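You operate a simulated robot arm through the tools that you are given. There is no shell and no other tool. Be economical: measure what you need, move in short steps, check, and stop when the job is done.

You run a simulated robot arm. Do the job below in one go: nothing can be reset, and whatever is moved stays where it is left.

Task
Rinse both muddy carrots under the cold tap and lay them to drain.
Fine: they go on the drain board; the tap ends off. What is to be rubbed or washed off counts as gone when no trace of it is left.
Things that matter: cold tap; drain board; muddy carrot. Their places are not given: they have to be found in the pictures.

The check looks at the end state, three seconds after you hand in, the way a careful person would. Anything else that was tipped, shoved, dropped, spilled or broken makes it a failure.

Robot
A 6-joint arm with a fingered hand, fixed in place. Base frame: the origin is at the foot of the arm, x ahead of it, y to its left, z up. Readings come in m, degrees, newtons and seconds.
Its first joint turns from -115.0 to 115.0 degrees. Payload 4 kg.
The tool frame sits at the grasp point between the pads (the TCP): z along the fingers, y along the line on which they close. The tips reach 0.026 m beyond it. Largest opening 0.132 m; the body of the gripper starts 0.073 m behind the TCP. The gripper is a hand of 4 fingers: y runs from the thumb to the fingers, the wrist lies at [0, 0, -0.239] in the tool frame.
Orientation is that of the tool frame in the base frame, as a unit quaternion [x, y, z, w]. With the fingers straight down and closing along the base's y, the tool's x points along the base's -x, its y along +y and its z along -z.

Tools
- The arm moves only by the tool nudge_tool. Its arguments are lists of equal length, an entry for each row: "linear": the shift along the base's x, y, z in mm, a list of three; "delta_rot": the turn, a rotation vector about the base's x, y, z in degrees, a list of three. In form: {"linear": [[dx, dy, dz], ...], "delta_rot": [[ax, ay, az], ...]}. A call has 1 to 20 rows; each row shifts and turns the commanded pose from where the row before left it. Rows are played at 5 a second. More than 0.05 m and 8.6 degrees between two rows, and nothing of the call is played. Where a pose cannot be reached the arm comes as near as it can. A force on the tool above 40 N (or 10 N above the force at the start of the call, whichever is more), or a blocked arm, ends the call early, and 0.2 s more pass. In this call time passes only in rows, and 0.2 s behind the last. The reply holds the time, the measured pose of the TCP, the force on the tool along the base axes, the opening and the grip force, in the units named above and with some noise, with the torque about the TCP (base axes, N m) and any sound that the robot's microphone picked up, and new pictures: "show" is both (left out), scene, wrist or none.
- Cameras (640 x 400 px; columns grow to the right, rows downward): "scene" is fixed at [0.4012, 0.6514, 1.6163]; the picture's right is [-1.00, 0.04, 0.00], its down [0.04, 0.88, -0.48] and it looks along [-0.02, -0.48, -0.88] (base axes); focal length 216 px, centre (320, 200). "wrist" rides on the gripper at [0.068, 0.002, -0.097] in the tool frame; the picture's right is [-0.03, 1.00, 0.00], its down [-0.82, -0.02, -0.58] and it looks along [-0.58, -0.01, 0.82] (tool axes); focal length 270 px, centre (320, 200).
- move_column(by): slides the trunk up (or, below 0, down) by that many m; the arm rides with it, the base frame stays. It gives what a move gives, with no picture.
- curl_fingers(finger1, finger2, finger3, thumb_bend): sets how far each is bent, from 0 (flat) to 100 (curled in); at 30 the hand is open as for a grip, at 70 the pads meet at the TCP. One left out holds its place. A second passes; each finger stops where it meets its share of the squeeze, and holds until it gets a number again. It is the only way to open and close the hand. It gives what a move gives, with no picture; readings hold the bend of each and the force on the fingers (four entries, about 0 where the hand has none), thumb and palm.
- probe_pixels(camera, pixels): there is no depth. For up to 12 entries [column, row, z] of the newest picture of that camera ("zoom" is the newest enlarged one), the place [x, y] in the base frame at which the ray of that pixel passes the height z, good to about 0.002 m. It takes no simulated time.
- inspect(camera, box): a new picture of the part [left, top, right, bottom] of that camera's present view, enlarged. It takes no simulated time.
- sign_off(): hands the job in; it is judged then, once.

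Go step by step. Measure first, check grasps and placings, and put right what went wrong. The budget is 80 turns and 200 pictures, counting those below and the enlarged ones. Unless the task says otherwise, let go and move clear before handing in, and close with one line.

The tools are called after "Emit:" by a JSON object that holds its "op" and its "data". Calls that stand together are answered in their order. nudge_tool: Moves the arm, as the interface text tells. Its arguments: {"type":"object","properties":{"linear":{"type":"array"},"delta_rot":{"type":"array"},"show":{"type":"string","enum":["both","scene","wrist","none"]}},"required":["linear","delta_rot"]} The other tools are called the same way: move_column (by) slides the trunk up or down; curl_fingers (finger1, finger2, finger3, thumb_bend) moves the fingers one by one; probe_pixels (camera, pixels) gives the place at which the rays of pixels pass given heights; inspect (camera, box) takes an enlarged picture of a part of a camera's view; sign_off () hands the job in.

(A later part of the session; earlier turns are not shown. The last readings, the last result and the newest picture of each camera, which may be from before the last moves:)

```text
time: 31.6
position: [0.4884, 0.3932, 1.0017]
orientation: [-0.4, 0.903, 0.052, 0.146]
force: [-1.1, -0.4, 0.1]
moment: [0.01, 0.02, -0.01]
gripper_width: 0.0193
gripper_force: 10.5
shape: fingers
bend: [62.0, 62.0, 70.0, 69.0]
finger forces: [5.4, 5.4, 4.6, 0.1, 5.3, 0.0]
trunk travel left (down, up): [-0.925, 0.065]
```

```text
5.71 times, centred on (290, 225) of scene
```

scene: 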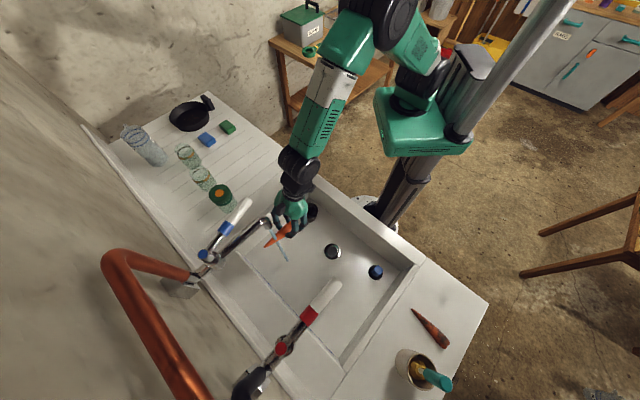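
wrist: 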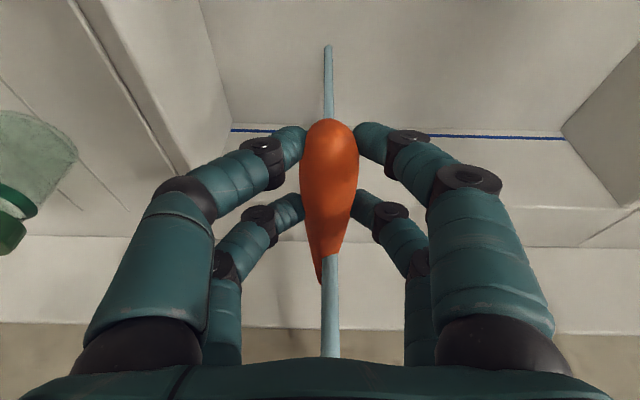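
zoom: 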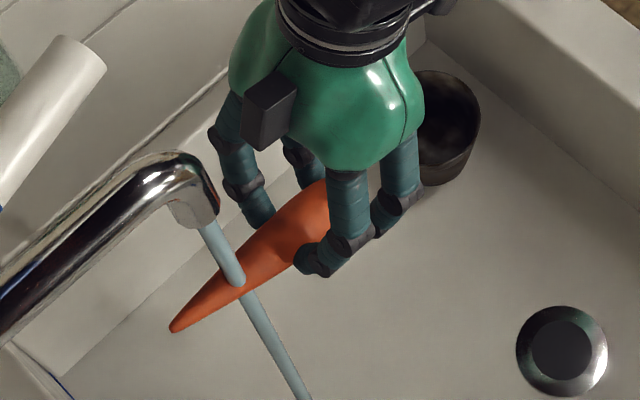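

It looks clean on both views; I'll rinse four more seconds, rolling it slightly, to be sure no trace remains.

Emit:
{"op": "nudge_tool", "data": {"linear": [[0, 0, 0], [0, 0, 0], [0, 0, 0], [0, 0, 0], [-3, -4, 0], [-3, -4, 0], [-3, -4, 0], [0, 0, 0], [0, 0, 0], [0, 0, 0], [3, 4, 0], [3, 4, 0], [3, 4, 0], [0, 0, 0], [0, 0, 0], [0, 0, 0], [0, 0, 0], [0, 0, 0]], "delta_rot": [[0, 0, 0], [0, 0, 0], [0, 0, 0], [0, 0, 0], [0, 0, 0], [0, 0, 0], [0, 0, 0], [0, 0, 0], [0, 0, 0], [0, 0, 0], [0, 0, 0], [0, 0, 0], [0, 0, 0], [0, 0, 0], [0, 0, 0], [0, 0, 0], [0, 0, 0], [0, 0, 0]], "show": "none"}}

Emit:
{"op": "inspect", "data": {"camera": "wrist", "box": [260, 100, 400, 300]}}

Emit:
{"op": "probe_pixels", "data": {"camera": "scene", "pixels": [[310, 180, 0.865], [285, 165, 0.865], [270, 150, 0.865], [255, 165, 0.865], [262, 185, 0.865], [300, 170, 0.865], [228, 128, 0.865], [228, 212, 0.865]]}}

Emit:
{"op": "inspect", "data": {"camera": "scene", "box": [200, 110, 340, 220]}}

```text
time: 35.4
position: [0.4884, 0.393, 1.0014]
orientation: [-0.399, 0.904, 0.051, 0.147]
force: [0.2, -0.2, -0.5]
moment: [-0.05, 0.0, 0.0]
gripper_width: 0.0194
gripper_force: 11.0
shape: fingers
bend: [62.0, 62.0, 70.0, 69.0]
finger forces: [5.5, 5.4, 4.7, 0.0, 5.4, 0.0]
trunk travel left (down, up): [-0.925, 0.065]
```

```text
2.00 times, centred on (330, 200) of wrist
```

zoom: 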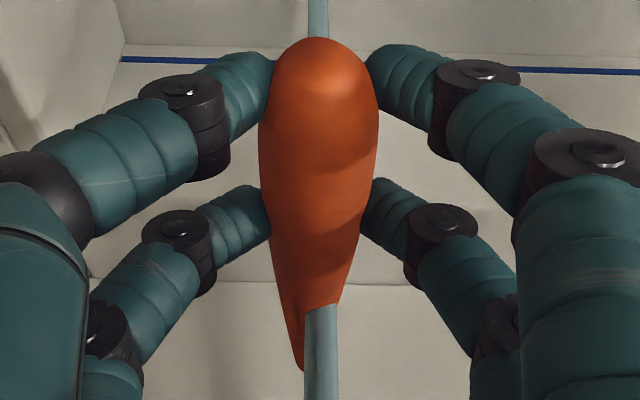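

```text
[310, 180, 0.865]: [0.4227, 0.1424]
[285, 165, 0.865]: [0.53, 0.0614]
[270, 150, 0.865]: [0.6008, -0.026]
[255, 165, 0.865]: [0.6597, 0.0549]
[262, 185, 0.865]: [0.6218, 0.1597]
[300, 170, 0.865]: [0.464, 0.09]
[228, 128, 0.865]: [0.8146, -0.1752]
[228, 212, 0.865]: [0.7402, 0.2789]
```

```text
3.64 times, centred on (270, 165) of scene
```

zoom: 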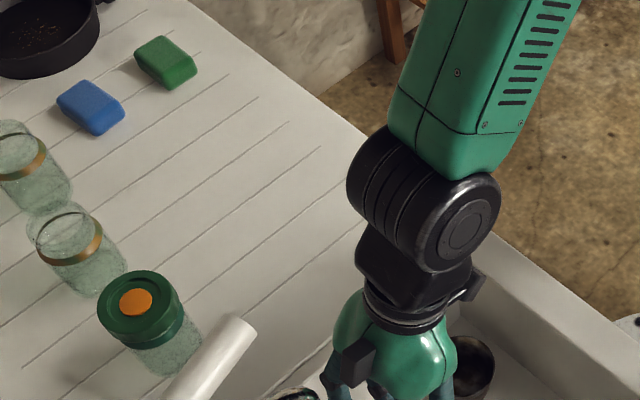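

Carrot 1 is clean bright orange. I'll draw it back out of the stream, level the hand and carry it over the drain board near (0.59,0.12).

Emit:
{"op": "nudge_tool", "data": {"linear": [[-16, -17, 0], [-16, -17, 0], [-16, -17, 5], [0, 0, 5], [0, 0, 5], [0, 0, 5], [21.8, -40.3, 0], [21.8, -40.3, 0], [21.8, -40.3, 0], [21.8, -40.3, 0], [21.8, -40.3, 0], [21.8, -40.3, 0], [0, 0, -30], [0, 0, 0]], "delta_rot": [[0, 0, 0], [0, 0, 0], [0, 0, 0], [-5.94, 5.35, 0], [-5.94, 5.35, 0], [-2, 1.8, 0], [0, 0, 0], [0, 0, 0], [0, 0, 0], [0, 0, 0], [0, 0, 0], [0, 0, 0], [0, 0, 0], [0, 0, 0]]}}

```text
time: 38.4
position: [0.5704, 0.0965, 0.9882]
orientation: [-0.407, 0.913, -0.015, -0.001]
force: [1.0, 0.1, -1.0]
moment: [0.0, 0.01, 0.0]
gripper_width: 0.019
gripper_force: 10.5
shape: fingers
bend: [62.0, 63.0, 70.0, 69.0]
finger forces: [5.4, 5.4, 4.6, 0.0, 5.2, 0.0]
trunk travel left (down, up): [-0.925, 0.065]
```

scene: 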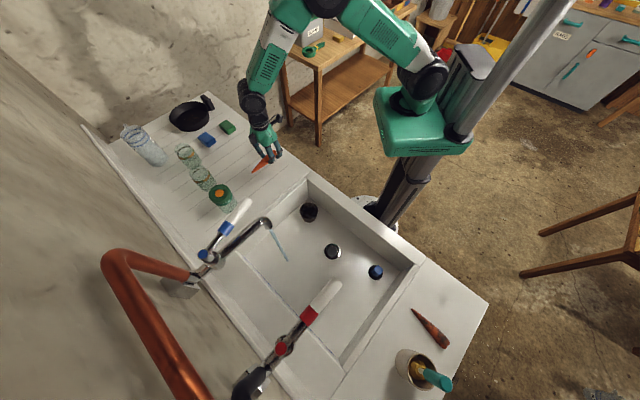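
wrist: 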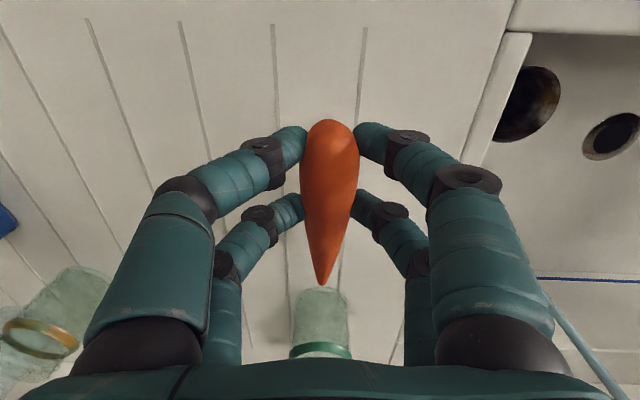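

The jar is straight ahead at (320,290). I'll check its base distance before lowering.

Emit:
{"op": "probe_pixels", "data": {"camera": "wrist", "pixels": [[320, 290, 0.865], [320, 350, 0.96], [360, 30, 0.865], [340, 280, 0.865], [485, 160, 0.865], [190, 30, 0.865], [100, 270, 0.865], [10, 220, 0.88]]}}

```text
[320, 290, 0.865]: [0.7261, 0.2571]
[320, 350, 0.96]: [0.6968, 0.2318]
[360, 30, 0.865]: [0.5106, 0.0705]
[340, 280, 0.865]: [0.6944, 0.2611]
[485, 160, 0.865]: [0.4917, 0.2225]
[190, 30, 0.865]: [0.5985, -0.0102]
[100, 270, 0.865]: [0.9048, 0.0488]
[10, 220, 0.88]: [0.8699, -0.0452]
```

The jar is 0.1 m beyond the carrot tip, so there is room. Lowering to just above the board.

Emit:
{"op": "nudge_tool", "data": {"linear": [[0, 0, -30], [0, 0, -25], [0, 0, -12], [0, 0, -4], [0, 0, 0]], "delta_rot": [[0, 0, 0], [0, 0, 0], [0, 0, 0], [0, 0, 0], [0, 0, 0]]}}

```text
time: 39.6
position: [0.5705, 0.0988, 0.9189]
orientation: [-0.406, 0.914, -0.014, -0.002]
force: [0.4, 0.2, -1.1]
moment: [-0.01, 0.0, 0.0]
gripper_width: 0.0191
gripper_force: 10.9
shape: fingers
bend: [62.0, 63.0, 70.0, 69.0]
finger forces: [5.2, 5.3, 4.5, 0.0, 5.2, 0.0]
trunk travel left (down, up): [-0.925, 0.065]
```

scene: 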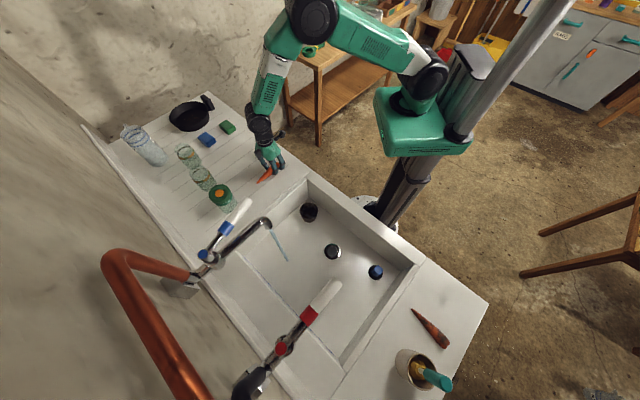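
wrist: 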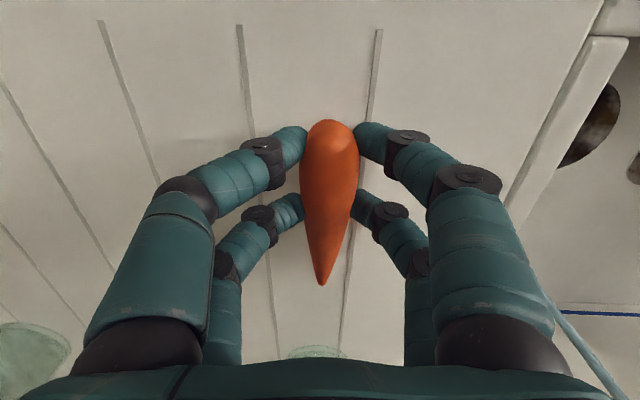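

No contact yet at z=0.919. I'll lower in millimetre steps until the carrot touches.

Emit:
{"op": "nudge_tool", "data": {"linear": [[0, 0, -2], [0, 0, -2], [0, 0, -2], [0, 0, 0]], "delta_rot": [[0, 0, 0], [0, 0, 0], [0, 0, 0], [0, 0, 0]], "show": "none"}}

```text
time: 40.6
position: [0.5706, 0.0998, 0.9146]
orientation: [-0.407, 0.913, -0.014, -0.001]
force: [-0.3, -0.6, -1.6]
moment: [-0.03, -0.02, -0.01]
gripper_width: 0.019
gripper_force: 10.3
shape: fingers
bend: [62.0, 63.0, 70.0, 69.0]
finger forces: [5.1, 5.3, 4.5, 0.1, 5.1, 0.0]
trunk travel left (down, up): [-0.925, 0.065]
```

Emit:
{"op": "nudge_tool", "data": {"linear": [[0, 0, -2], [0, 0, -2], [0, 0, -2], [0, 0, 0]], "delta_rot": [[0, 0, 0], [0, 0, 0], [0, 0, 0], [0, 0, 0]], "show": "none"}}

```text
time: 41.6
position: [0.5702, 0.0995, 0.9112]
orientation: [-0.406, 0.914, -0.015, 0.001]
force: [-2.8, 3.9, 26.9]
moment: [0.49, 0.51, 0.03]
gripper_width: 0.0186
gripper_force: 24.7
shape: fingers
bend: [65.0, 66.0, 70.0, 69.0]
finger forces: [20.5, 18.6, 5.0, 0.0, 5.7, 0.0]
trunk travel left (down, up): [-0.925, 0.065]
```

The fingertips just touched the board. I'll lift 3 mm and release gently.

Emit:
{"op": "nudge_tool", "data": {"linear": [[0, 0, 3]], "delta_rot": [[0, 0, 0]], "show": "none"}}

Emit:
{"op": "curl_fingers", "data": {"finger1": 58, "finger2": 58, "finger3": 62, "thumb_bend": 62}}

Emit:
{"op": "curl_fingers", "data": {"finger1": 52, "finger2": 52, "finger3": 52, "thumb_bend": 52}}

Emit:
{"op": "inspect", "data": {"camera": "wrist", "box": [120, 60, 520, 320]}}

```text
time: 42.0
position: [0.5692, 0.0987, 0.9107]
orientation: [-0.406, 0.914, -0.014, -0.002]
force: [1.3, -1.4, 7.7]
moment: [0.11, 0.07, 0.01]
gripper_width: 0.0187
gripper_force: 15.7
shape: fingers
bend: [64.0, 65.0, 70.0, 69.0]
finger forces: [9.9, 10.3, 5.0, 0.0, 6.1, 0.1]
trunk travel left (down, up): [-0.925, 0.065]
```

```text
time: 43.0
position: [0.5701, 0.1, 0.9122]
orientation: [-0.407, 0.913, -0.014, -0.001]
force: [1.2, -1.9, 6.9]
moment: [0.05, 0.01, -0.03]
gripper_width: 0.0288
gripper_force: 3.4
shape: fingers
bend: [60.0, 62.0, 62.0, 62.0]
finger forces: [3.3, 4.3, 0.0, 0.0, 0.0, 0.0]
trunk travel left (down, up): [-0.925, 0.065]
```

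```text
time: 44.0
position: [0.571, 0.0998, 0.9135]
orientation: [-0.406, 0.914, -0.015, 0.0]
force: [6.5, -0.8, 19.3]
moment: [0.43, 0.16, -0.12]
gripper_width: 0.0521
gripper_force: 9.2
shape: fingers
bend: [57.0, 59.0, 52.0, 52.0]
finger forces: [8.5, 10.5, 0.0, 0.0, 0.0, 0.1]
trunk travel left (down, up): [-0.925, 0.065]
```

```text
1.54 times, centred on (320, 190) of wrist
```

zoom: 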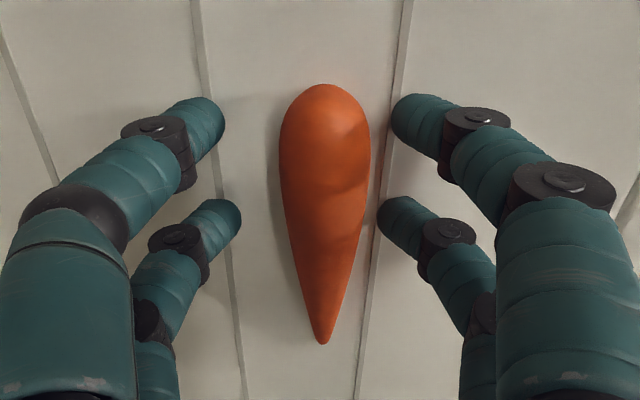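

Carrot 1 lies free on the grooves. Rising straight up.

Emit:
{"op": "nudge_tool", "data": {"linear": [[0, 0, 15], [0, 0, 30], [0, 0, 40], [0, 0, 40], [0, 0, 30], [0, 0, 0]], "delta_rot": [[0, 0, 0], [0, 0, 0], [0, 0, 0], [0, 0, 0], [0, 0, 0], [0, 0, 0]]}}

Emit:
{"op": "inspect", "data": {"camera": "wrist", "box": [260, 80, 400, 260]}}

```text
time: 45.4
position: [0.5732, 0.0984, 1.0675]
orientation: [-0.407, 0.913, -0.014, -0.002]
force: [1.3, -1.0, -0.8]
moment: [0.02, 0.02, 0.01]
gripper_width: 0.0584
gripper_force: 0.1
shape: fingers
bend: [52.0, 52.0, 52.0, 52.0]
finger forces: [0.1, 0.1, 0.0, 0.0, 0.0, 0.0]
trunk travel left (down, up): [-0.925, 0.065]
```

scene: 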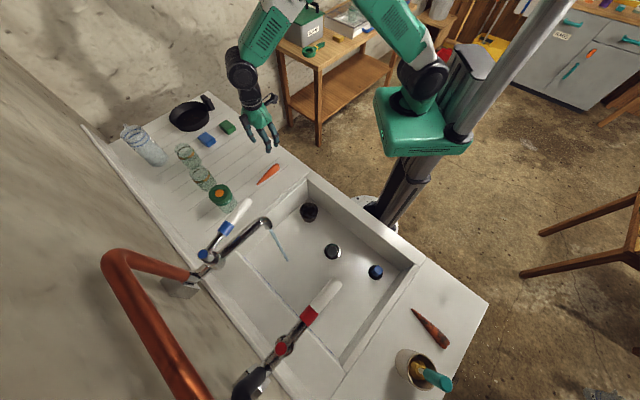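
wrist: 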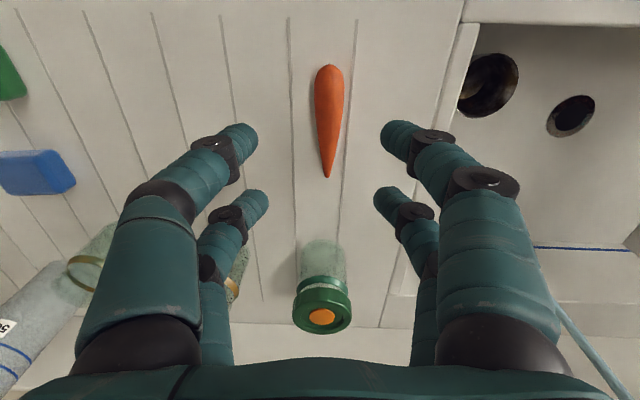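

```text
2.22 times, centred on (330, 170) of wrist
```

zoom: 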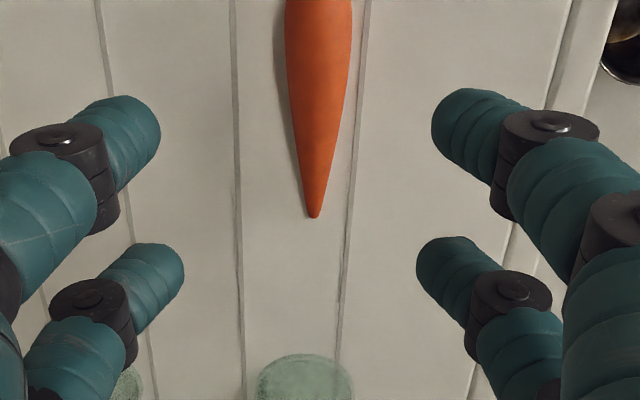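

Carrot 1 is clean and settled. Now over to the second carrot, turning to close across it.

Emit:
{"op": "nudge_tool", "data": {"linear": [[-31.5, 31, 0], [-31.5, 31, 0], [-31.5, 31, 0], [-31.5, 31, 0], [-31.5, 31, 0], [-31.5, 31, 0], [-31.5, 31, 0], [-31.5, 31, 0], [-31.5, 31, 0], [-31.5, 31, 0], [-31.5, 31, 0], [-31.5, 31, 0], [-31.5, 31, 0], [-31.5, 31, 0], [-31.5, 31, 0], [-31.5, 31, 0], [0, 0, 0]], "delta_rot": [[0, 0, -6.3], [0, 0, -6.3], [0, 0, -6.3], [0, 0, -6.3], [0, 0, -6.3], [0, 0, -6.3], [0, 0, -6.3], [0, 0, -6.3], [0, 0, -6.3], [0, 0, -6.3], [0, 0, -6.3], [0, 0, -6.3], [0, 0, -6.3], [0, 0, -6.3], [0, 0, -6.3], [0, 0, -6.3], [0, 0, 0]]}}

```text
time: 49.0
position: [0.0655, 0.5935, 1.0682]
orientation: [0.445, 0.895, -0.007, -0.012]
force: [-0.5, -0.8, -0.6]
moment: [0.01, 0.03, -0.02]
gripper_width: 0.0588
gripper_force: 0.1
shape: fingers
bend: [52.0, 52.0, 52.0, 52.0]
finger forces: [0.0, 0.0, 0.1, 0.0, 0.0, 0.1]
trunk travel left (down, up): [-0.925, 0.065]
```

scene: 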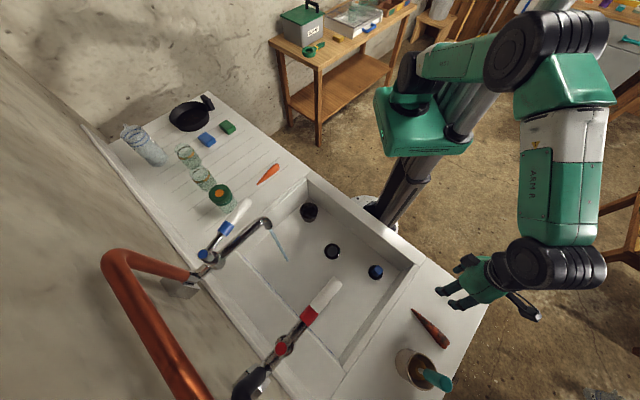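
wrist: 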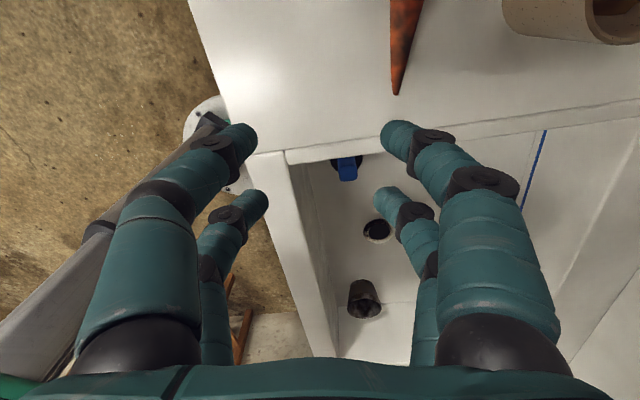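

The carrot's thick end is off the top of the view; I'll advance 60 mm to see it and the cup.

Emit:
{"op": "nudge_tool", "data": {"linear": [[-10, 35, 0], [-10, 35, 0], [0, 0, 0]], "delta_rot": [[0, 0, 0], [0, 0, 0], [0, 0, 0]], "show": "wrist"}}

Emit:
{"op": "inspect", "data": {"camera": "scene", "box": [380, 260, 520, 400]}}

```text
time: 49.8
position: [0.0468, 0.6635, 1.0672]
orientation: [0.445, 0.895, -0.008, -0.011]
force: [0.5, -0.2, 1.0]
moment: [0.01, -0.03, 0.0]
gripper_width: 0.0586
gripper_force: 0.1
shape: fingers
bend: [52.0, 52.0, 52.0, 52.0]
finger forces: [0.1, 0.0, 0.0, 0.0, 0.1, 0.0]
trunk travel left (down, up): [-0.925, 0.065]
```

wrist: 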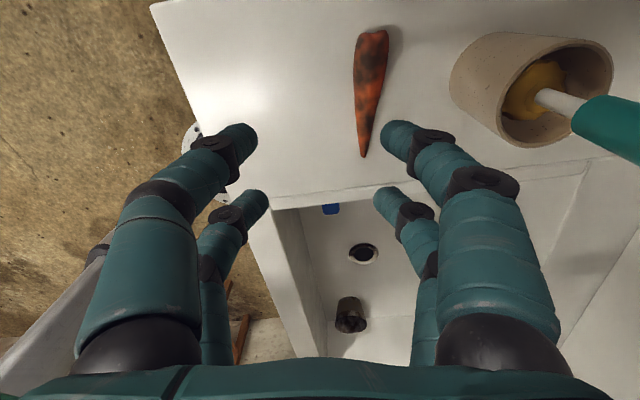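

```text
2.86 times, centred on (450, 330) of scene
```

zoom: 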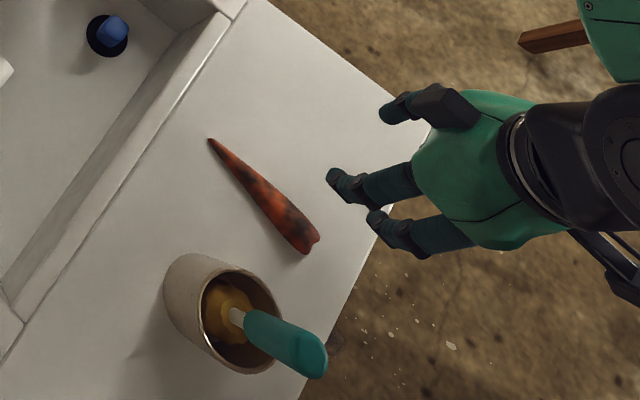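

I'll locate the carrot, cup and brush handle precisely from both cameras.

Emit:
{"op": "probe_pixels", "data": {"camera": "wrist", "pixels": [[374, 32, 0.878], [363, 155, 0.87], [452, 85, 0.865], [470, 130, 0.865], [580, 118, 0.98], [580, 118, 1.02], [500, 90, 0.95], [500, 90, 0.98], [500, 90, 0.92], [360, 65, 0.878], [389, 65, 0.878]]}}

Emit:
{"op": "probe_pixels", "data": {"camera": "scene", "pixels": [[424, 372, 0.98], [424, 372, 1.02], [448, 386, 1.0], [448, 386, 1.05], [448, 386, 1.1], [409, 363, 0.95], [409, 363, 0.92], [409, 363, 0.98], [396, 366, 0.865], [424, 349, 0.95]]}}

```text
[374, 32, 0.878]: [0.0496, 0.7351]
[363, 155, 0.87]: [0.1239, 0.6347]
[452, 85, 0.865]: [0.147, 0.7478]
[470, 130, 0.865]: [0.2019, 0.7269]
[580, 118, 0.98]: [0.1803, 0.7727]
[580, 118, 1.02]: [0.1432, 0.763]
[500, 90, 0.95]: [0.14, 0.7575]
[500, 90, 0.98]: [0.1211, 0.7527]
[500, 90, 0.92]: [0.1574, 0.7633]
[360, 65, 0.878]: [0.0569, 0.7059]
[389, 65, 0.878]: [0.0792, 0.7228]
```

```text
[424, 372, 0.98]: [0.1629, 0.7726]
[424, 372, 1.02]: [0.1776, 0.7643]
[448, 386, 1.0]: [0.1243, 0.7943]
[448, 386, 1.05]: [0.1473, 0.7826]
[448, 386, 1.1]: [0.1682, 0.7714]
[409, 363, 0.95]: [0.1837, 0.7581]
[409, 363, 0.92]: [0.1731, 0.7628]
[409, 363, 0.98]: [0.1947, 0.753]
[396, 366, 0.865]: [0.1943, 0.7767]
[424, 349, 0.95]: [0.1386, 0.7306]
```

Carrot 2: thick end (0.049,0.735), tip (0.123,0.636); the cup wall is about 80 mm beside the grip point and the brush handle 115 mm. I'll move over it and come down part way to check clearance.

Emit:
{"op": "nudge_tool", "data": {"linear": [[10, 22, 0], [10, 22, 0], [0, 0, -40], [0, 0, -40], [0, 0, 0]], "delta_rot": [[0, 0, 0], [0, 0, 0], [0, 0, 0], [0, 0, 0], [0, 0, 0]]}}

Emit:
{"op": "inspect", "data": {"camera": "scene", "box": [360, 270, 490, 400]}}

```text
time: 51.0
position: [0.0655, 0.6869, 0.9849]
orientation: [0.444, 0.896, -0.008, -0.012]
force: [-0.9, 0.4, -0.7]
moment: [-0.02, -0.03, -0.01]
gripper_width: 0.0588
gripper_force: 0.0
shape: fingers
bend: [52.0, 52.0, 52.0, 52.0]
finger forces: [0.0, 0.0, 0.0, 0.1, 0.0, 0.1]
out of reach, approached as far as the arm can: row 2
trunk travel left (down, up): [-0.925, 0.065]
```

scene: 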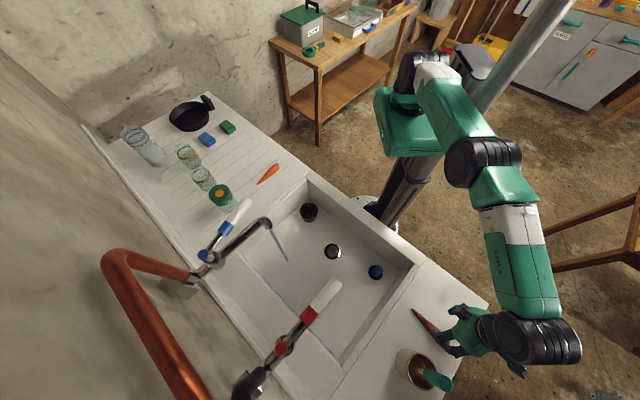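
wrist: 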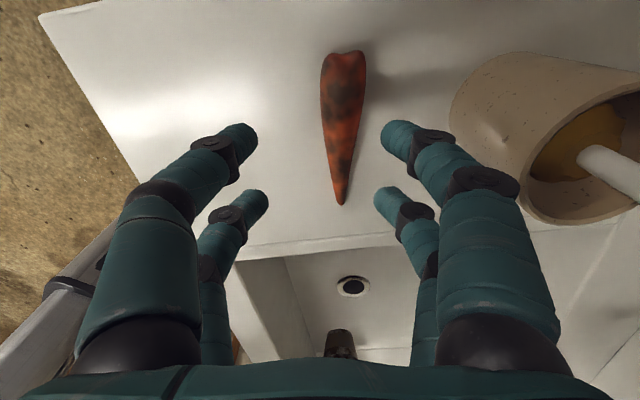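

```text
3.08 times, centred on (425, 335) of scene
```

zoom: 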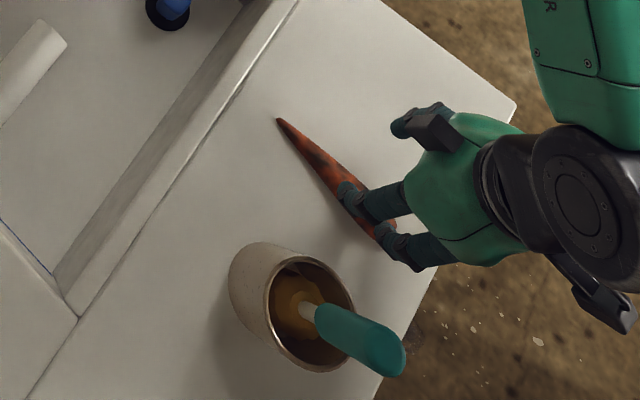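

The brush is near-vertical and clear of the hand. I'll lower to 0.945, slide onto the carrot, and look again.

Emit:
{"op": "nudge_tool", "data": {"linear": [[0, 0, -20], [0, 0, -18], [2, 11, 0], [2, 10, 0], [0, 0, 0]], "delta_rot": [[0, 0, 0], [0, 0, 0], [0, 0, 0], [0, 0, 0], [0, 0, 0]]}}

```text
time: 52.2
position: [0.0698, 0.6913, 0.9466]
orientation: [0.445, 0.895, -0.009, -0.011]
force: [1.1, 0.0, 0.9]
moment: [0.03, 0.0, 0.02]
gripper_width: 0.0587
gripper_force: 0.1
shape: fingers
bend: [52.0, 52.0, 52.0, 52.0]
finger forces: [0.1, 0.0, 0.0, 0.0, 0.1, 0.0]
out of reach, approached as far as the arm can: row 3, 4
trunk travel left (down, up): [-0.925, 0.065]
```

scene: 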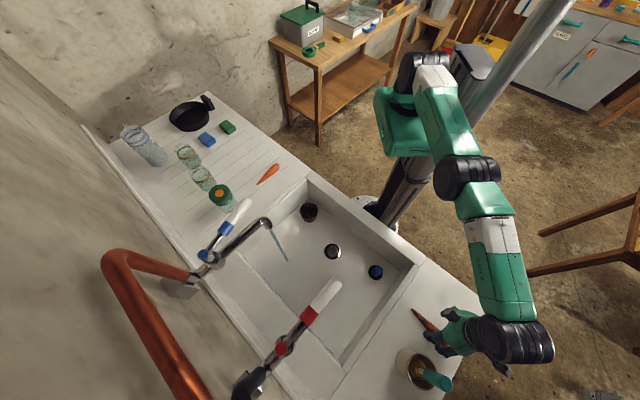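
wrist: 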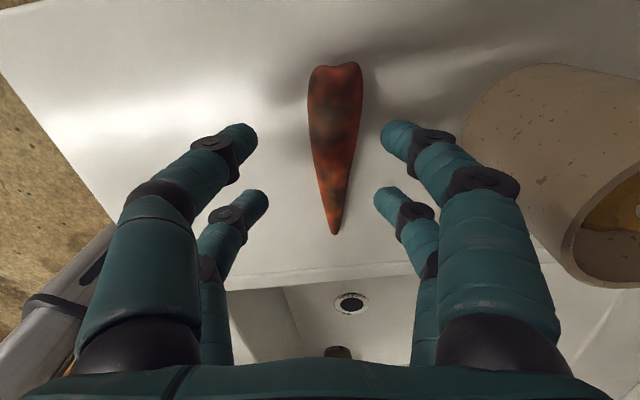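

Reach ends about 18 mm short here, so the grip will be nearer the carrot's middle, which is fine. The carrot (col 335) is right of the finger centre (318), so I'll shift sideways about 9 mm and lower.

Emit:
{"op": "nudge_tool", "data": {"linear": [[5, 4, -8], [4, 4, -8], [0, 3, -8], [0, 3, -5], [0, 0, 0]], "delta_rot": [[0, 0, 0], [0, 0, 0], [0, 0, 0], [0, 0, 0], [0, 0, 0]]}}

```text
time: 53.4
position: [0.0775, 0.6896, 0.9178]
orientation: [0.445, 0.895, -0.007, -0.012]
force: [-0.4, 0.1, -0.4]
moment: [-0.02, -0.02, 0.0]
gripper_width: 0.0589
gripper_force: 0.1
shape: fingers
bend: [52.0, 52.0, 52.0, 52.0]
finger forces: [0.0, 0.0, 0.0, 0.0, 0.0, 0.1]
out of reach, approached as far as the arm can: row 1, 3
trunk travel left (down, up): [-0.925, 0.065]
```

scene: 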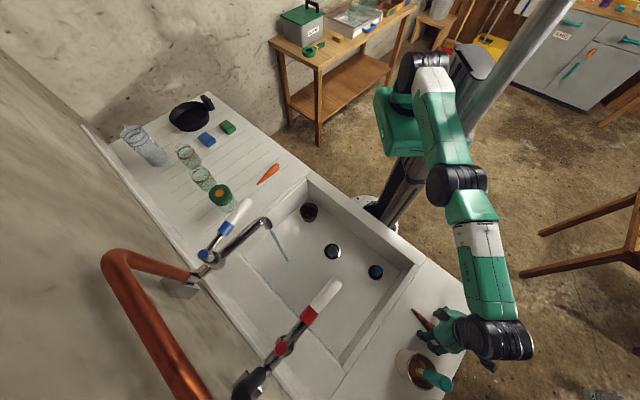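
wrist: 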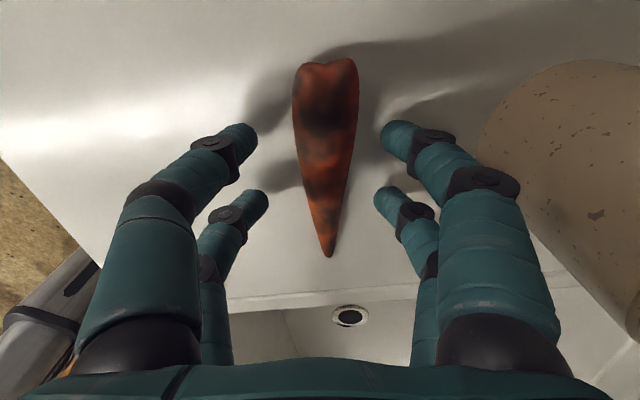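

The carrot is centred between the fingers, cup clear. Lowering 3 mm and closing.

Emit:
{"op": "nudge_tool", "data": {"linear": [[0, 0, -3]], "delta_rot": [[0, 0, 0]], "show": "none"}}

Emit:
{"op": "curl_fingers", "data": {"finger1": 66, "finger2": 66, "finger3": 66, "thumb_bend": 66}}

Emit:
{"op": "curl_fingers", "data": {"finger1": 74, "finger2": 74, "finger3": 74, "thumb_bend": 74}}

Emit:
{"op": "inspect", "data": {"camera": "wrist", "box": [120, 40, 520, 300]}}

```text
time: 53.8
position: [0.0769, 0.6899, 0.9147]
orientation: [0.445, 0.896, -0.006, -0.012]
force: [0.2, -0.1, -0.3]
moment: [0.0, 0.0, -0.02]
gripper_width: 0.0591
gripper_force: 0.0
shape: fingers
bend: [52.0, 52.0, 52.0, 52.0]
finger forces: [0.0, 0.0, 0.1, 0.0, 0.0, 0.1]
trunk travel left (down, up): [-0.925, 0.065]
```

```text
time: 54.8
position: [0.0765, 0.6912, 0.9139]
orientation: [0.445, 0.895, -0.006, -0.013]
force: [0.3, 0.2, -0.6]
moment: [0.0, -0.03, 0.01]
gripper_width: 0.0224
gripper_force: 2.9
shape: fingers
bend: [63.0, 65.0, 66.0, 65.0]
finger forces: [2.4, 0.5, 0.1, 0.1, 2.4, 0.1]
trunk travel left (down, up): [-0.925, 0.065]
```

```text
time: 55.8
position: [0.0758, 0.6905, 0.9148]
orientation: [0.445, 0.895, -0.006, -0.013]
force: [0.8, -0.6, 0.0]
moment: [-0.11, -0.07, 0.0]
gripper_width: 0.0209
gripper_force: 12.3
shape: fingers
bend: [60.0, 65.0, 73.0, 68.0]
finger forces: [6.3, 4.9, 6.3, 0.0, 7.2, 0.0]
trunk travel left (down, up): [-0.925, 0.065]
```

```text
1.54 times, centred on (320, 170) of wrist
```

zoom: 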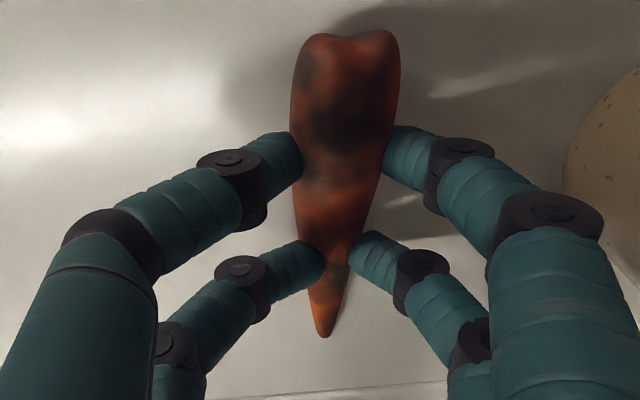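

All four fingers hold it (5–7 N each). I'll lift, drawing back from the cup and then swinging to the stream, turning back 101°.

Emit:
{"op": "nudge_tool", "data": {"linear": [[0, 0, 15], [0, 0, 25], [-5, -25, 30], [-5, -35, 20], [0, 0, 0]], "delta_rot": [[0, 0, 0], [0, 0, 0], [0, 0, 0], [0, 0, 0], [0, 0, 0]]}}

```text
time: 57.0
position: [0.0673, 0.6327, 1.003]
orientation: [0.445, 0.895, -0.007, -0.011]
force: [0.2, 0.2, -1.0]
moment: [-0.04, -0.02, -0.02]
gripper_width: 0.0204
gripper_force: 10.2
shape: fingers
bend: [60.0, 65.0, 73.0, 68.0]
finger forces: [6.1, 4.1, 3.7, 0.0, 7.3, 0.1]
trunk travel left (down, up): [-0.925, 0.065]
```

scene: 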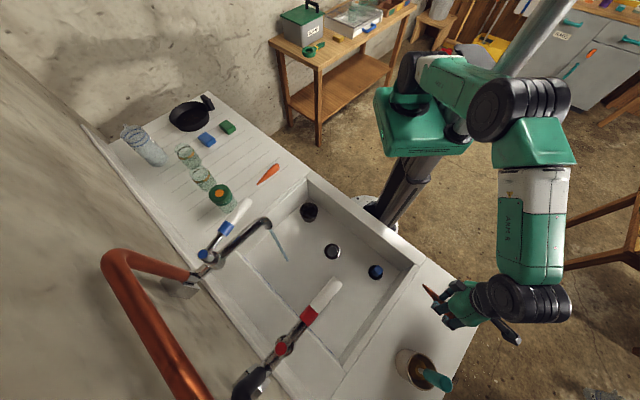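
wrist: 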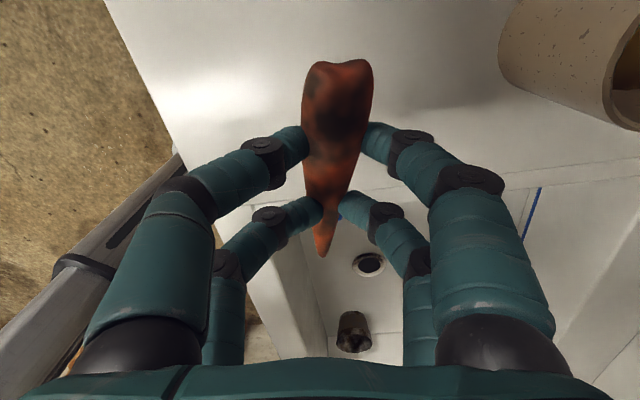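

Emit:
{"op": "nudge_tool", "data": {"linear": [[27.2, -23.6, 0], [27.2, -23.6, 0], [27.2, -23.6, 0], [27.2, -23.6, 0], [27.2, -23.6, 0], [27.2, -23.6, 0], [27.2, -23.6, 0], [27.2, -23.6, 0], [27.2, -23.6, 0], [27.2, -23.6, 0], [27.2, -23.6, 0], [27.2, -23.6, 0], [27.2, -23.6, 0], [0, 0, 0]], "delta_rot": [[0, 0, 7.77], [0, 0, 7.77], [0, 0, 7.77], [0, 0, 7.77], [0, 0, 7.77], [0, 0, 7.77], [0, 0, 7.77], [0, 0, 7.77], [0, 0, 7.77], [0, 0, 7.77], [0, 0, 7.77], [0, 0, 7.77], [0, 0, 7.77], [0, 0, 0]]}}

```text
time: 60.0
position: [0.4243, 0.3285, 1.0059]
orientation: [-0.408, 0.913, -0.014, -0.001]
force: [0.5, 0.2, -0.6]
moment: [0.02, 0.01, 0.01]
gripper_width: 0.0201
gripper_force: 10.0
shape: fingers
bend: [60.0, 65.0, 73.0, 68.0]
finger forces: [6.2, 3.9, 3.4, 0.1, 7.1, 0.0]
trunk travel left (down, up): [-0.925, 0.065]
```

scene: 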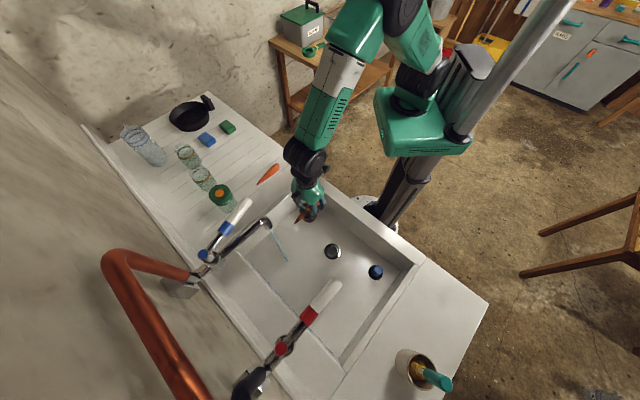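
wrist: 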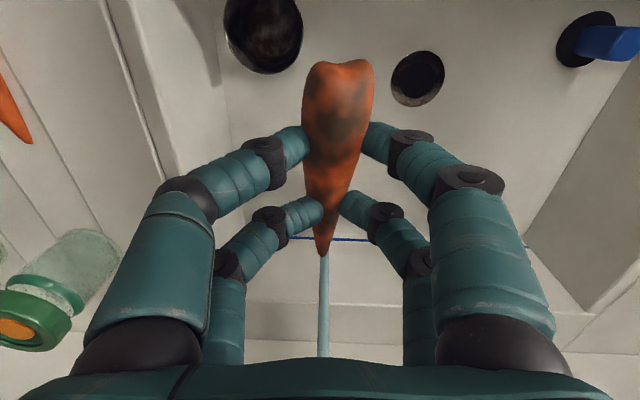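

The stream again lines up with the carrot tip (323,255). Same tilt and advance as before, a little slower at the end.

Emit:
{"op": "nudge_tool", "data": {"linear": [[0, 0, 0], [0, 0, 0], [0, 0, 0], [17, 17, 0], [17, 17, 0], [17, 17, 0], [5, 5, 0], [5, 5, 0], [3, 4, 0], [0, 0, 0]], "delta_rot": [[5.94, -5.35, 0], [5.94, -5.35, 0], [5.94, -5.35, 0], [0, 0, 0], [0, 0, 0], [0, 0, 0], [0, 0, 0], [0, 0, 0], [0, 0, 0], [0, 0, 0]]}}

Emit:
{"op": "inspect", "data": {"camera": "scene", "box": [250, 190, 330, 260]}}

```text
time: 62.2
position: [0.458, 0.3639, 1.0035]
orientation: [-0.397, 0.895, 0.073, 0.188]
force: [0.5, -0.5, -1.1]
moment: [-0.01, -0.01, 0.02]
gripper_width: 0.0203
gripper_force: 10.7
shape: fingers
bend: [60.0, 65.0, 73.0, 68.0]
finger forces: [6.2, 3.7, 3.2, 0.0, 7.1, 0.0]
out of reach, approached as far as the arm can: row 3, 5, 6, 7, 8
trunk travel left (down, up): [-0.925, 0.065]
```

scene: 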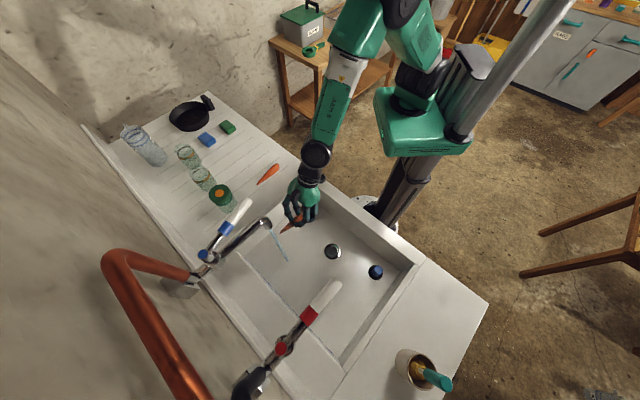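
wrist: 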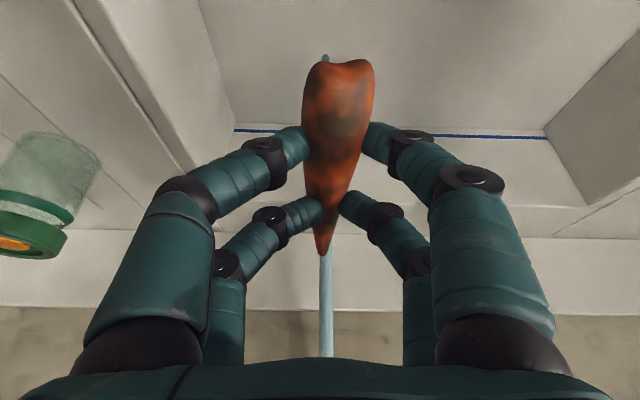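

```text
5.71 times, centred on (290, 225) of scene
```

zoom: 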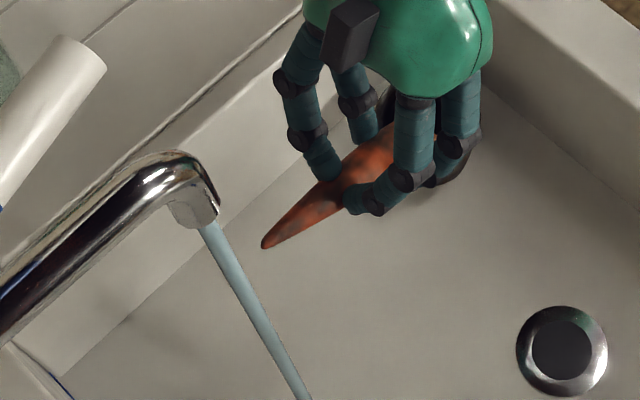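

This time the tilt (23°) limited the advance; the tip is ~25 mm short of the stream. I'll untilt by 7° and continue.

Emit:
{"op": "nudge_tool", "data": {"linear": [[0, 0, 0], [10, 10, 0], [10, 10, 0], [6, 6, 0], [3, 4, 0], [0, 0, 0]], "delta_rot": [[-5.2, 4.7, 0], [0, 0, 0], [0, 0, 0], [0, 0, 0], [0, 0, 0], [0, 0, 0]]}}

Emit:
{"op": "inspect", "data": {"camera": "scene", "box": [250, 190, 330, 260]}}

```text
time: 63.6
position: [0.4868, 0.389, 0.9984]
orientation: [-0.404, 0.898, 0.079, 0.154]
force: [0.1, 0.0, -0.9]
moment: [-0.02, 0.01, -0.07]
gripper_width: 0.0203
gripper_force: 10.1
shape: fingers
bend: [60.0, 65.0, 73.0, 68.0]
finger forces: [6.2, 3.6, 3.4, 0.0, 6.9, 0.0]
out of reach, approached as far as the arm can: row 1
trunk travel left (down, up): [-0.925, 0.065]
```

scene: 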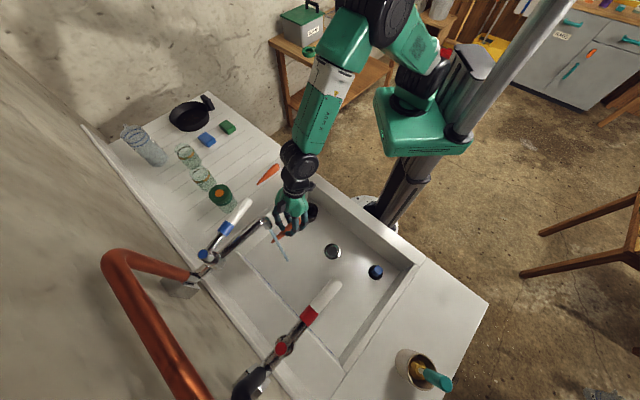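
wrist: 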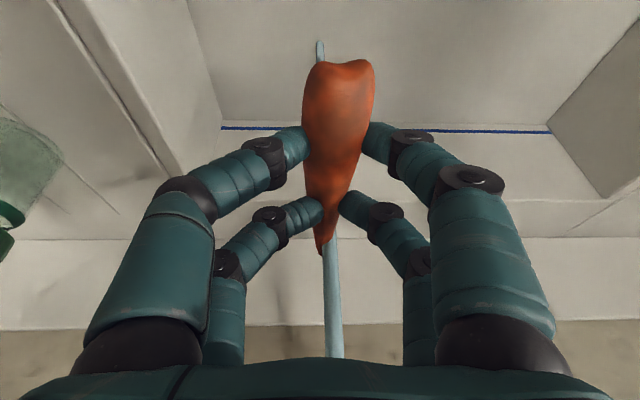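

```text
5.71 times, centred on (290, 225) of scene
```

zoom: 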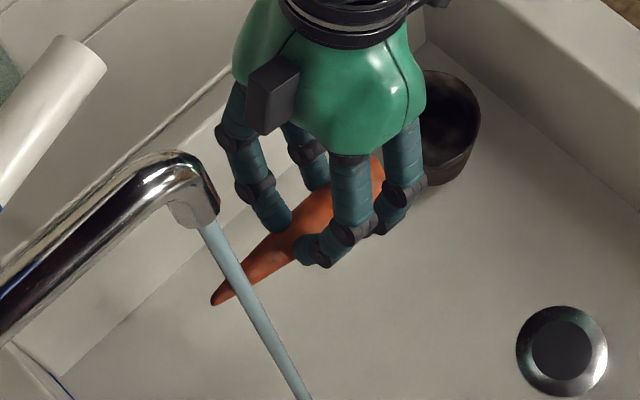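

Mud is fading; the stream (col 328) is slightly right of the tip. I'll shift 3 mm that way and dwell.

Emit:
{"op": "nudge_tool", "data": {"linear": [[-2, 2, 0], [0, 0, 0], [0, 0, 0], [0, 0, 0], [0, 0, 0], [-2, -2, 0], [-2, -2, 0], [0, 0, 0], [2, 2, 0], [2, 2, 0], [0, 0, 0], [0, 0, 0], [0, 0, 0], [0, 0, 0], [0, 0, 0], [0, 0, 0], [0, 0, 0], [0, 0, 0], [0, 0, 0], [0, 0, 0]], "delta_rot": [[0, 0, 0], [0, 0, 0], [0, 0, 0], [0, 0, 0], [0, 0, 0], [0, 0, 0], [0, 0, 0], [0, 0, 0], [0, 0, 0], [0, 0, 0], [0, 0, 0], [0, 0, 0], [0, 0, 0], [0, 0, 0], [0, 0, 0], [0, 0, 0], [0, 0, 0], [0, 0, 0], [0, 0, 0], [0, 0, 0]], "show": "none"}}

Emit:
{"op": "inspect", "data": {"camera": "wrist", "box": [260, 40, 400, 280]}}

Emit:
{"op": "inspect", "data": {"camera": "scene", "box": [250, 190, 330, 260]}}

```text
time: 67.8
position: [0.4838, 0.3912, 0.9967]
orientation: [-0.404, 0.898, 0.08, 0.155]
force: [-0.2, -0.4, -0.7]
moment: [-0.01, -0.02, 0.01]
gripper_width: 0.0204
gripper_force: 10.1
shape: fingers
bend: [60.0, 65.0, 73.0, 68.0]
finger forces: [6.2, 3.7, 3.4, 0.0, 7.0, 0.1]
trunk travel left (down, up): [-0.925, 0.065]
```

```text
1.67 times, centred on (330, 160) of wrist
```

zoom: 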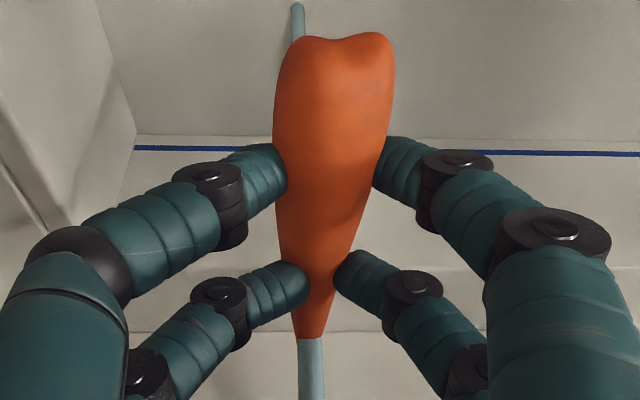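

```text
5.71 times, centred on (290, 225) of scene
```

zoom: 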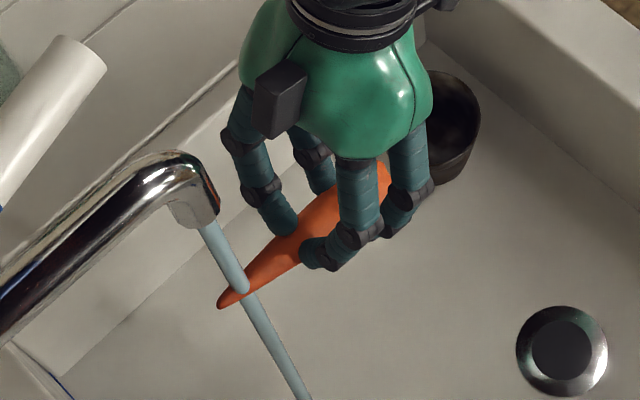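

Nearly spotless; four more seconds under the stream to be sure.

Emit:
{"op": "nudge_tool", "data": {"linear": [[2, 2, 0], [0, 0, 0], [0, 0, 0], [0, 0, 0], [0, 0, 0], [0, 0, 0], [0, 0, 0], [0, 0, 0], [0, 0, 0], [0, 0, 0], [0, 0, 0], [0, 0, 0], [0, 0, 0], [0, 0, 0], [0, 0, 0], [0, 0, 0], [0, 0, 0], [0, 0, 0], [0, 0, 0], [0, 0, 0]], "delta_rot": [[0, 0, 0], [0, 0, 0], [0, 0, 0], [0, 0, 0], [0, 0, 0], [0, 0, 0], [0, 0, 0], [0, 0, 0], [0, 0, 0], [0, 0, 0], [0, 0, 0], [0, 0, 0], [0, 0, 0], [0, 0, 0], [0, 0, 0], [0, 0, 0], [0, 0, 0], [0, 0, 0], [0, 0, 0], [0, 0, 0]], "show": "none"}}

Emit:
{"op": "inspect", "data": {"camera": "wrist", "box": [260, 40, 400, 280]}}

```text
time: 72.0
position: [0.4856, 0.3927, 0.9976]
orientation: [-0.403, 0.899, 0.079, 0.154]
force: [-1.2, -0.2, -0.2]
moment: [0.0, -0.01, 0.0]
gripper_width: 0.02
gripper_force: 10.1
shape: fingers
bend: [60.0, 65.0, 73.0, 68.0]
finger forces: [6.2, 3.6, 3.3, 0.0, 7.1, 0.1]
trunk travel left (down, up): [-0.925, 0.065]
```

```text
1.67 times, centred on (330, 160) of wrist
```

zoom: 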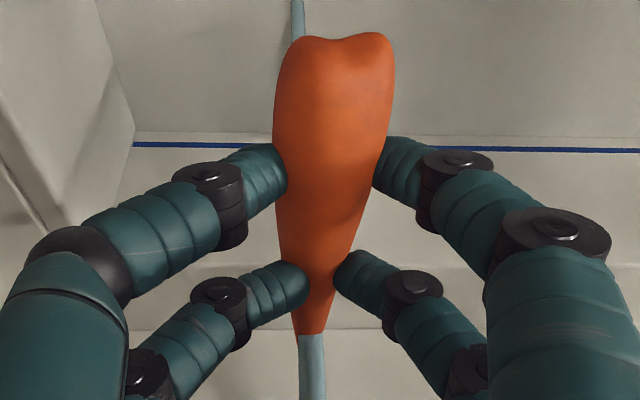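

Carrot 2 is clean. I'll pull it back, level the hand and carry it beside carrot 1, about 0.1 m farther along the board.

Emit:
{"op": "nudge_tool", "data": {"linear": [[-16, -17, 0], [-16, -17, 4], [-14, -16, 5], [0, 0, 5], [0, 0, 5], [0, 0, 5], [26.9, -37, 0], [26.9, -37, 0], [26.9, -37, 0], [26.9, -37, 0], [26.9, -37, 0], [26.9, -37, 0], [26.9, -37, 0], [26.9, -37, 0], [0, 0, 0]], "delta_rot": [[0, 0, 0], [0, 0, 0], [0, 0, 0], [-5.2, 4.1, 0], [-5.2, 4.1, 0], [-5.1, 4.1, 0], [0, 0, 0], [0, 0, 0], [0, 0, 0], [0, 0, 0], [0, 0, 0], [0, 0, 0], [0, 0, 0], [0, 0, 0], [0, 0, 0]]}}

```text
time: 75.2
position: [0.5836, 0.0125, 0.9506]
orientation: [-0.408, 0.909, 0.073, 0.029]
force: [-0.1, -0.2, -0.2]
moment: [0.03, 0.0, 0.01]
gripper_width: 0.02
gripper_force: 10.3
shape: fingers
bend: [60.0, 65.0, 73.0, 68.0]
finger forces: [6.2, 3.7, 3.3, 0.1, 7.1, 0.1]
out of reach, approached as far as the arm can: row 4, 5, 6, 10, 11, 12, 13, 14
trunk travel left (down, up): [-0.925, 0.065]
```

scene: 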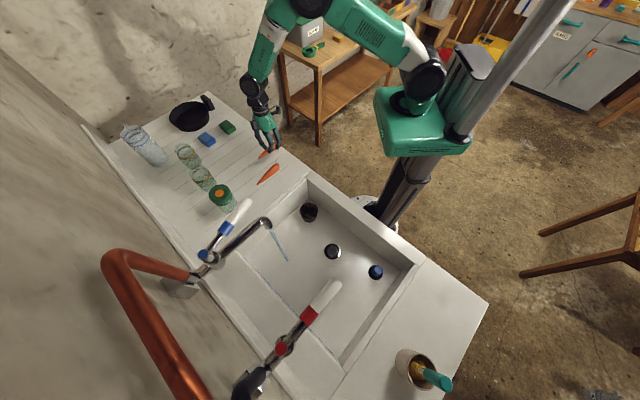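
wrist: 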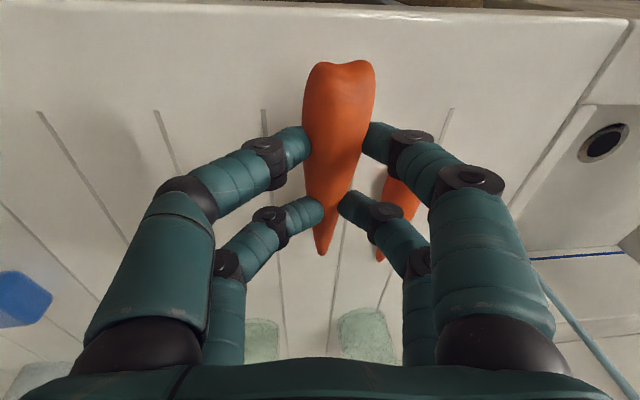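

The arm fell short: the hand is at (0.584,0.013,0.951), tilted about 9° toward +y and low, though clear of carrot 1. I'll rise straight first and see how it follows.

Emit:
{"op": "nudge_tool", "data": {"linear": [[0, 0, 20], [0, 0, 20], [0, 0, 0]], "delta_rot": [[0, 0, 0], [0, 0, 0], [0, 0, 0]]}}

```text
time: 76.0
position: [0.5582, 0.0174, 0.9724]
orientation: [-0.409, 0.909, 0.073, 0.026]
force: [-0.2, -0.1, -1.1]
moment: [0.0, 0.01, 0.01]
gripper_width: 0.02
gripper_force: 10.5
shape: fingers
bend: [60.0, 65.0, 73.0, 68.0]
finger forces: [6.3, 3.7, 3.4, 0.1, 7.0, 0.0]
out of reach, approached as far as the arm can: row 1, 2
trunk travel left (down, up): [-0.925, 0.065]
```

scene: 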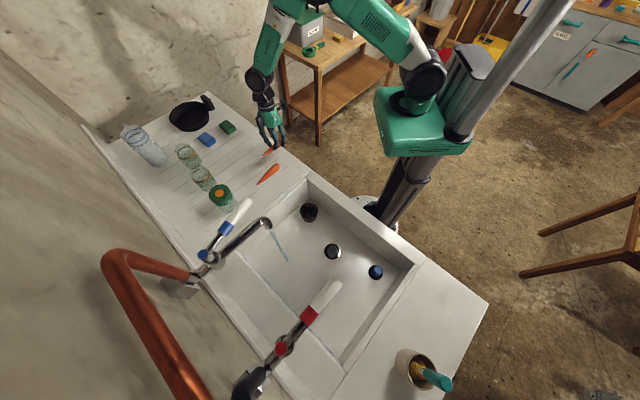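
wrist: 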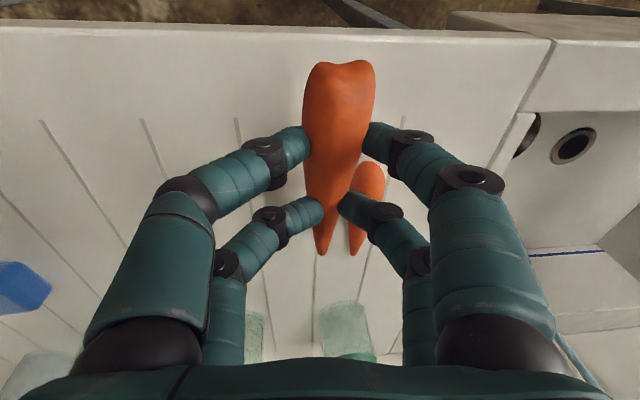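

A leftover sideways tilt is what limits the arm. I'll rotate −8.6° about x to stand the hand upright.

Emit:
{"op": "nudge_tool", "data": {"linear": [[0, 0, 0], [0, 0, 0], [0, 0, 0]], "delta_rot": [[-4.3, 0, 0], [-4.3, 0, 0], [0, 0, 0]], "show": "none"}}

```text
time: 76.8
position: [0.5583, 0.0163, 0.9728]
orientation: [-0.408, 0.91, 0.071, 0.025]
force: [0.5, -0.1, 0.1]
moment: [0.0, 0.01, 0.0]
gripper_width: 0.02
gripper_force: 10.2
shape: fingers
bend: [60.0, 65.0, 73.0, 68.0]
finger forces: [6.2, 3.7, 3.3, 0.1, 7.0, 0.1]
out of reach, approached as far as the arm can: row 1, 2
trunk travel left (down, up): [-0.925, 0.065]
```

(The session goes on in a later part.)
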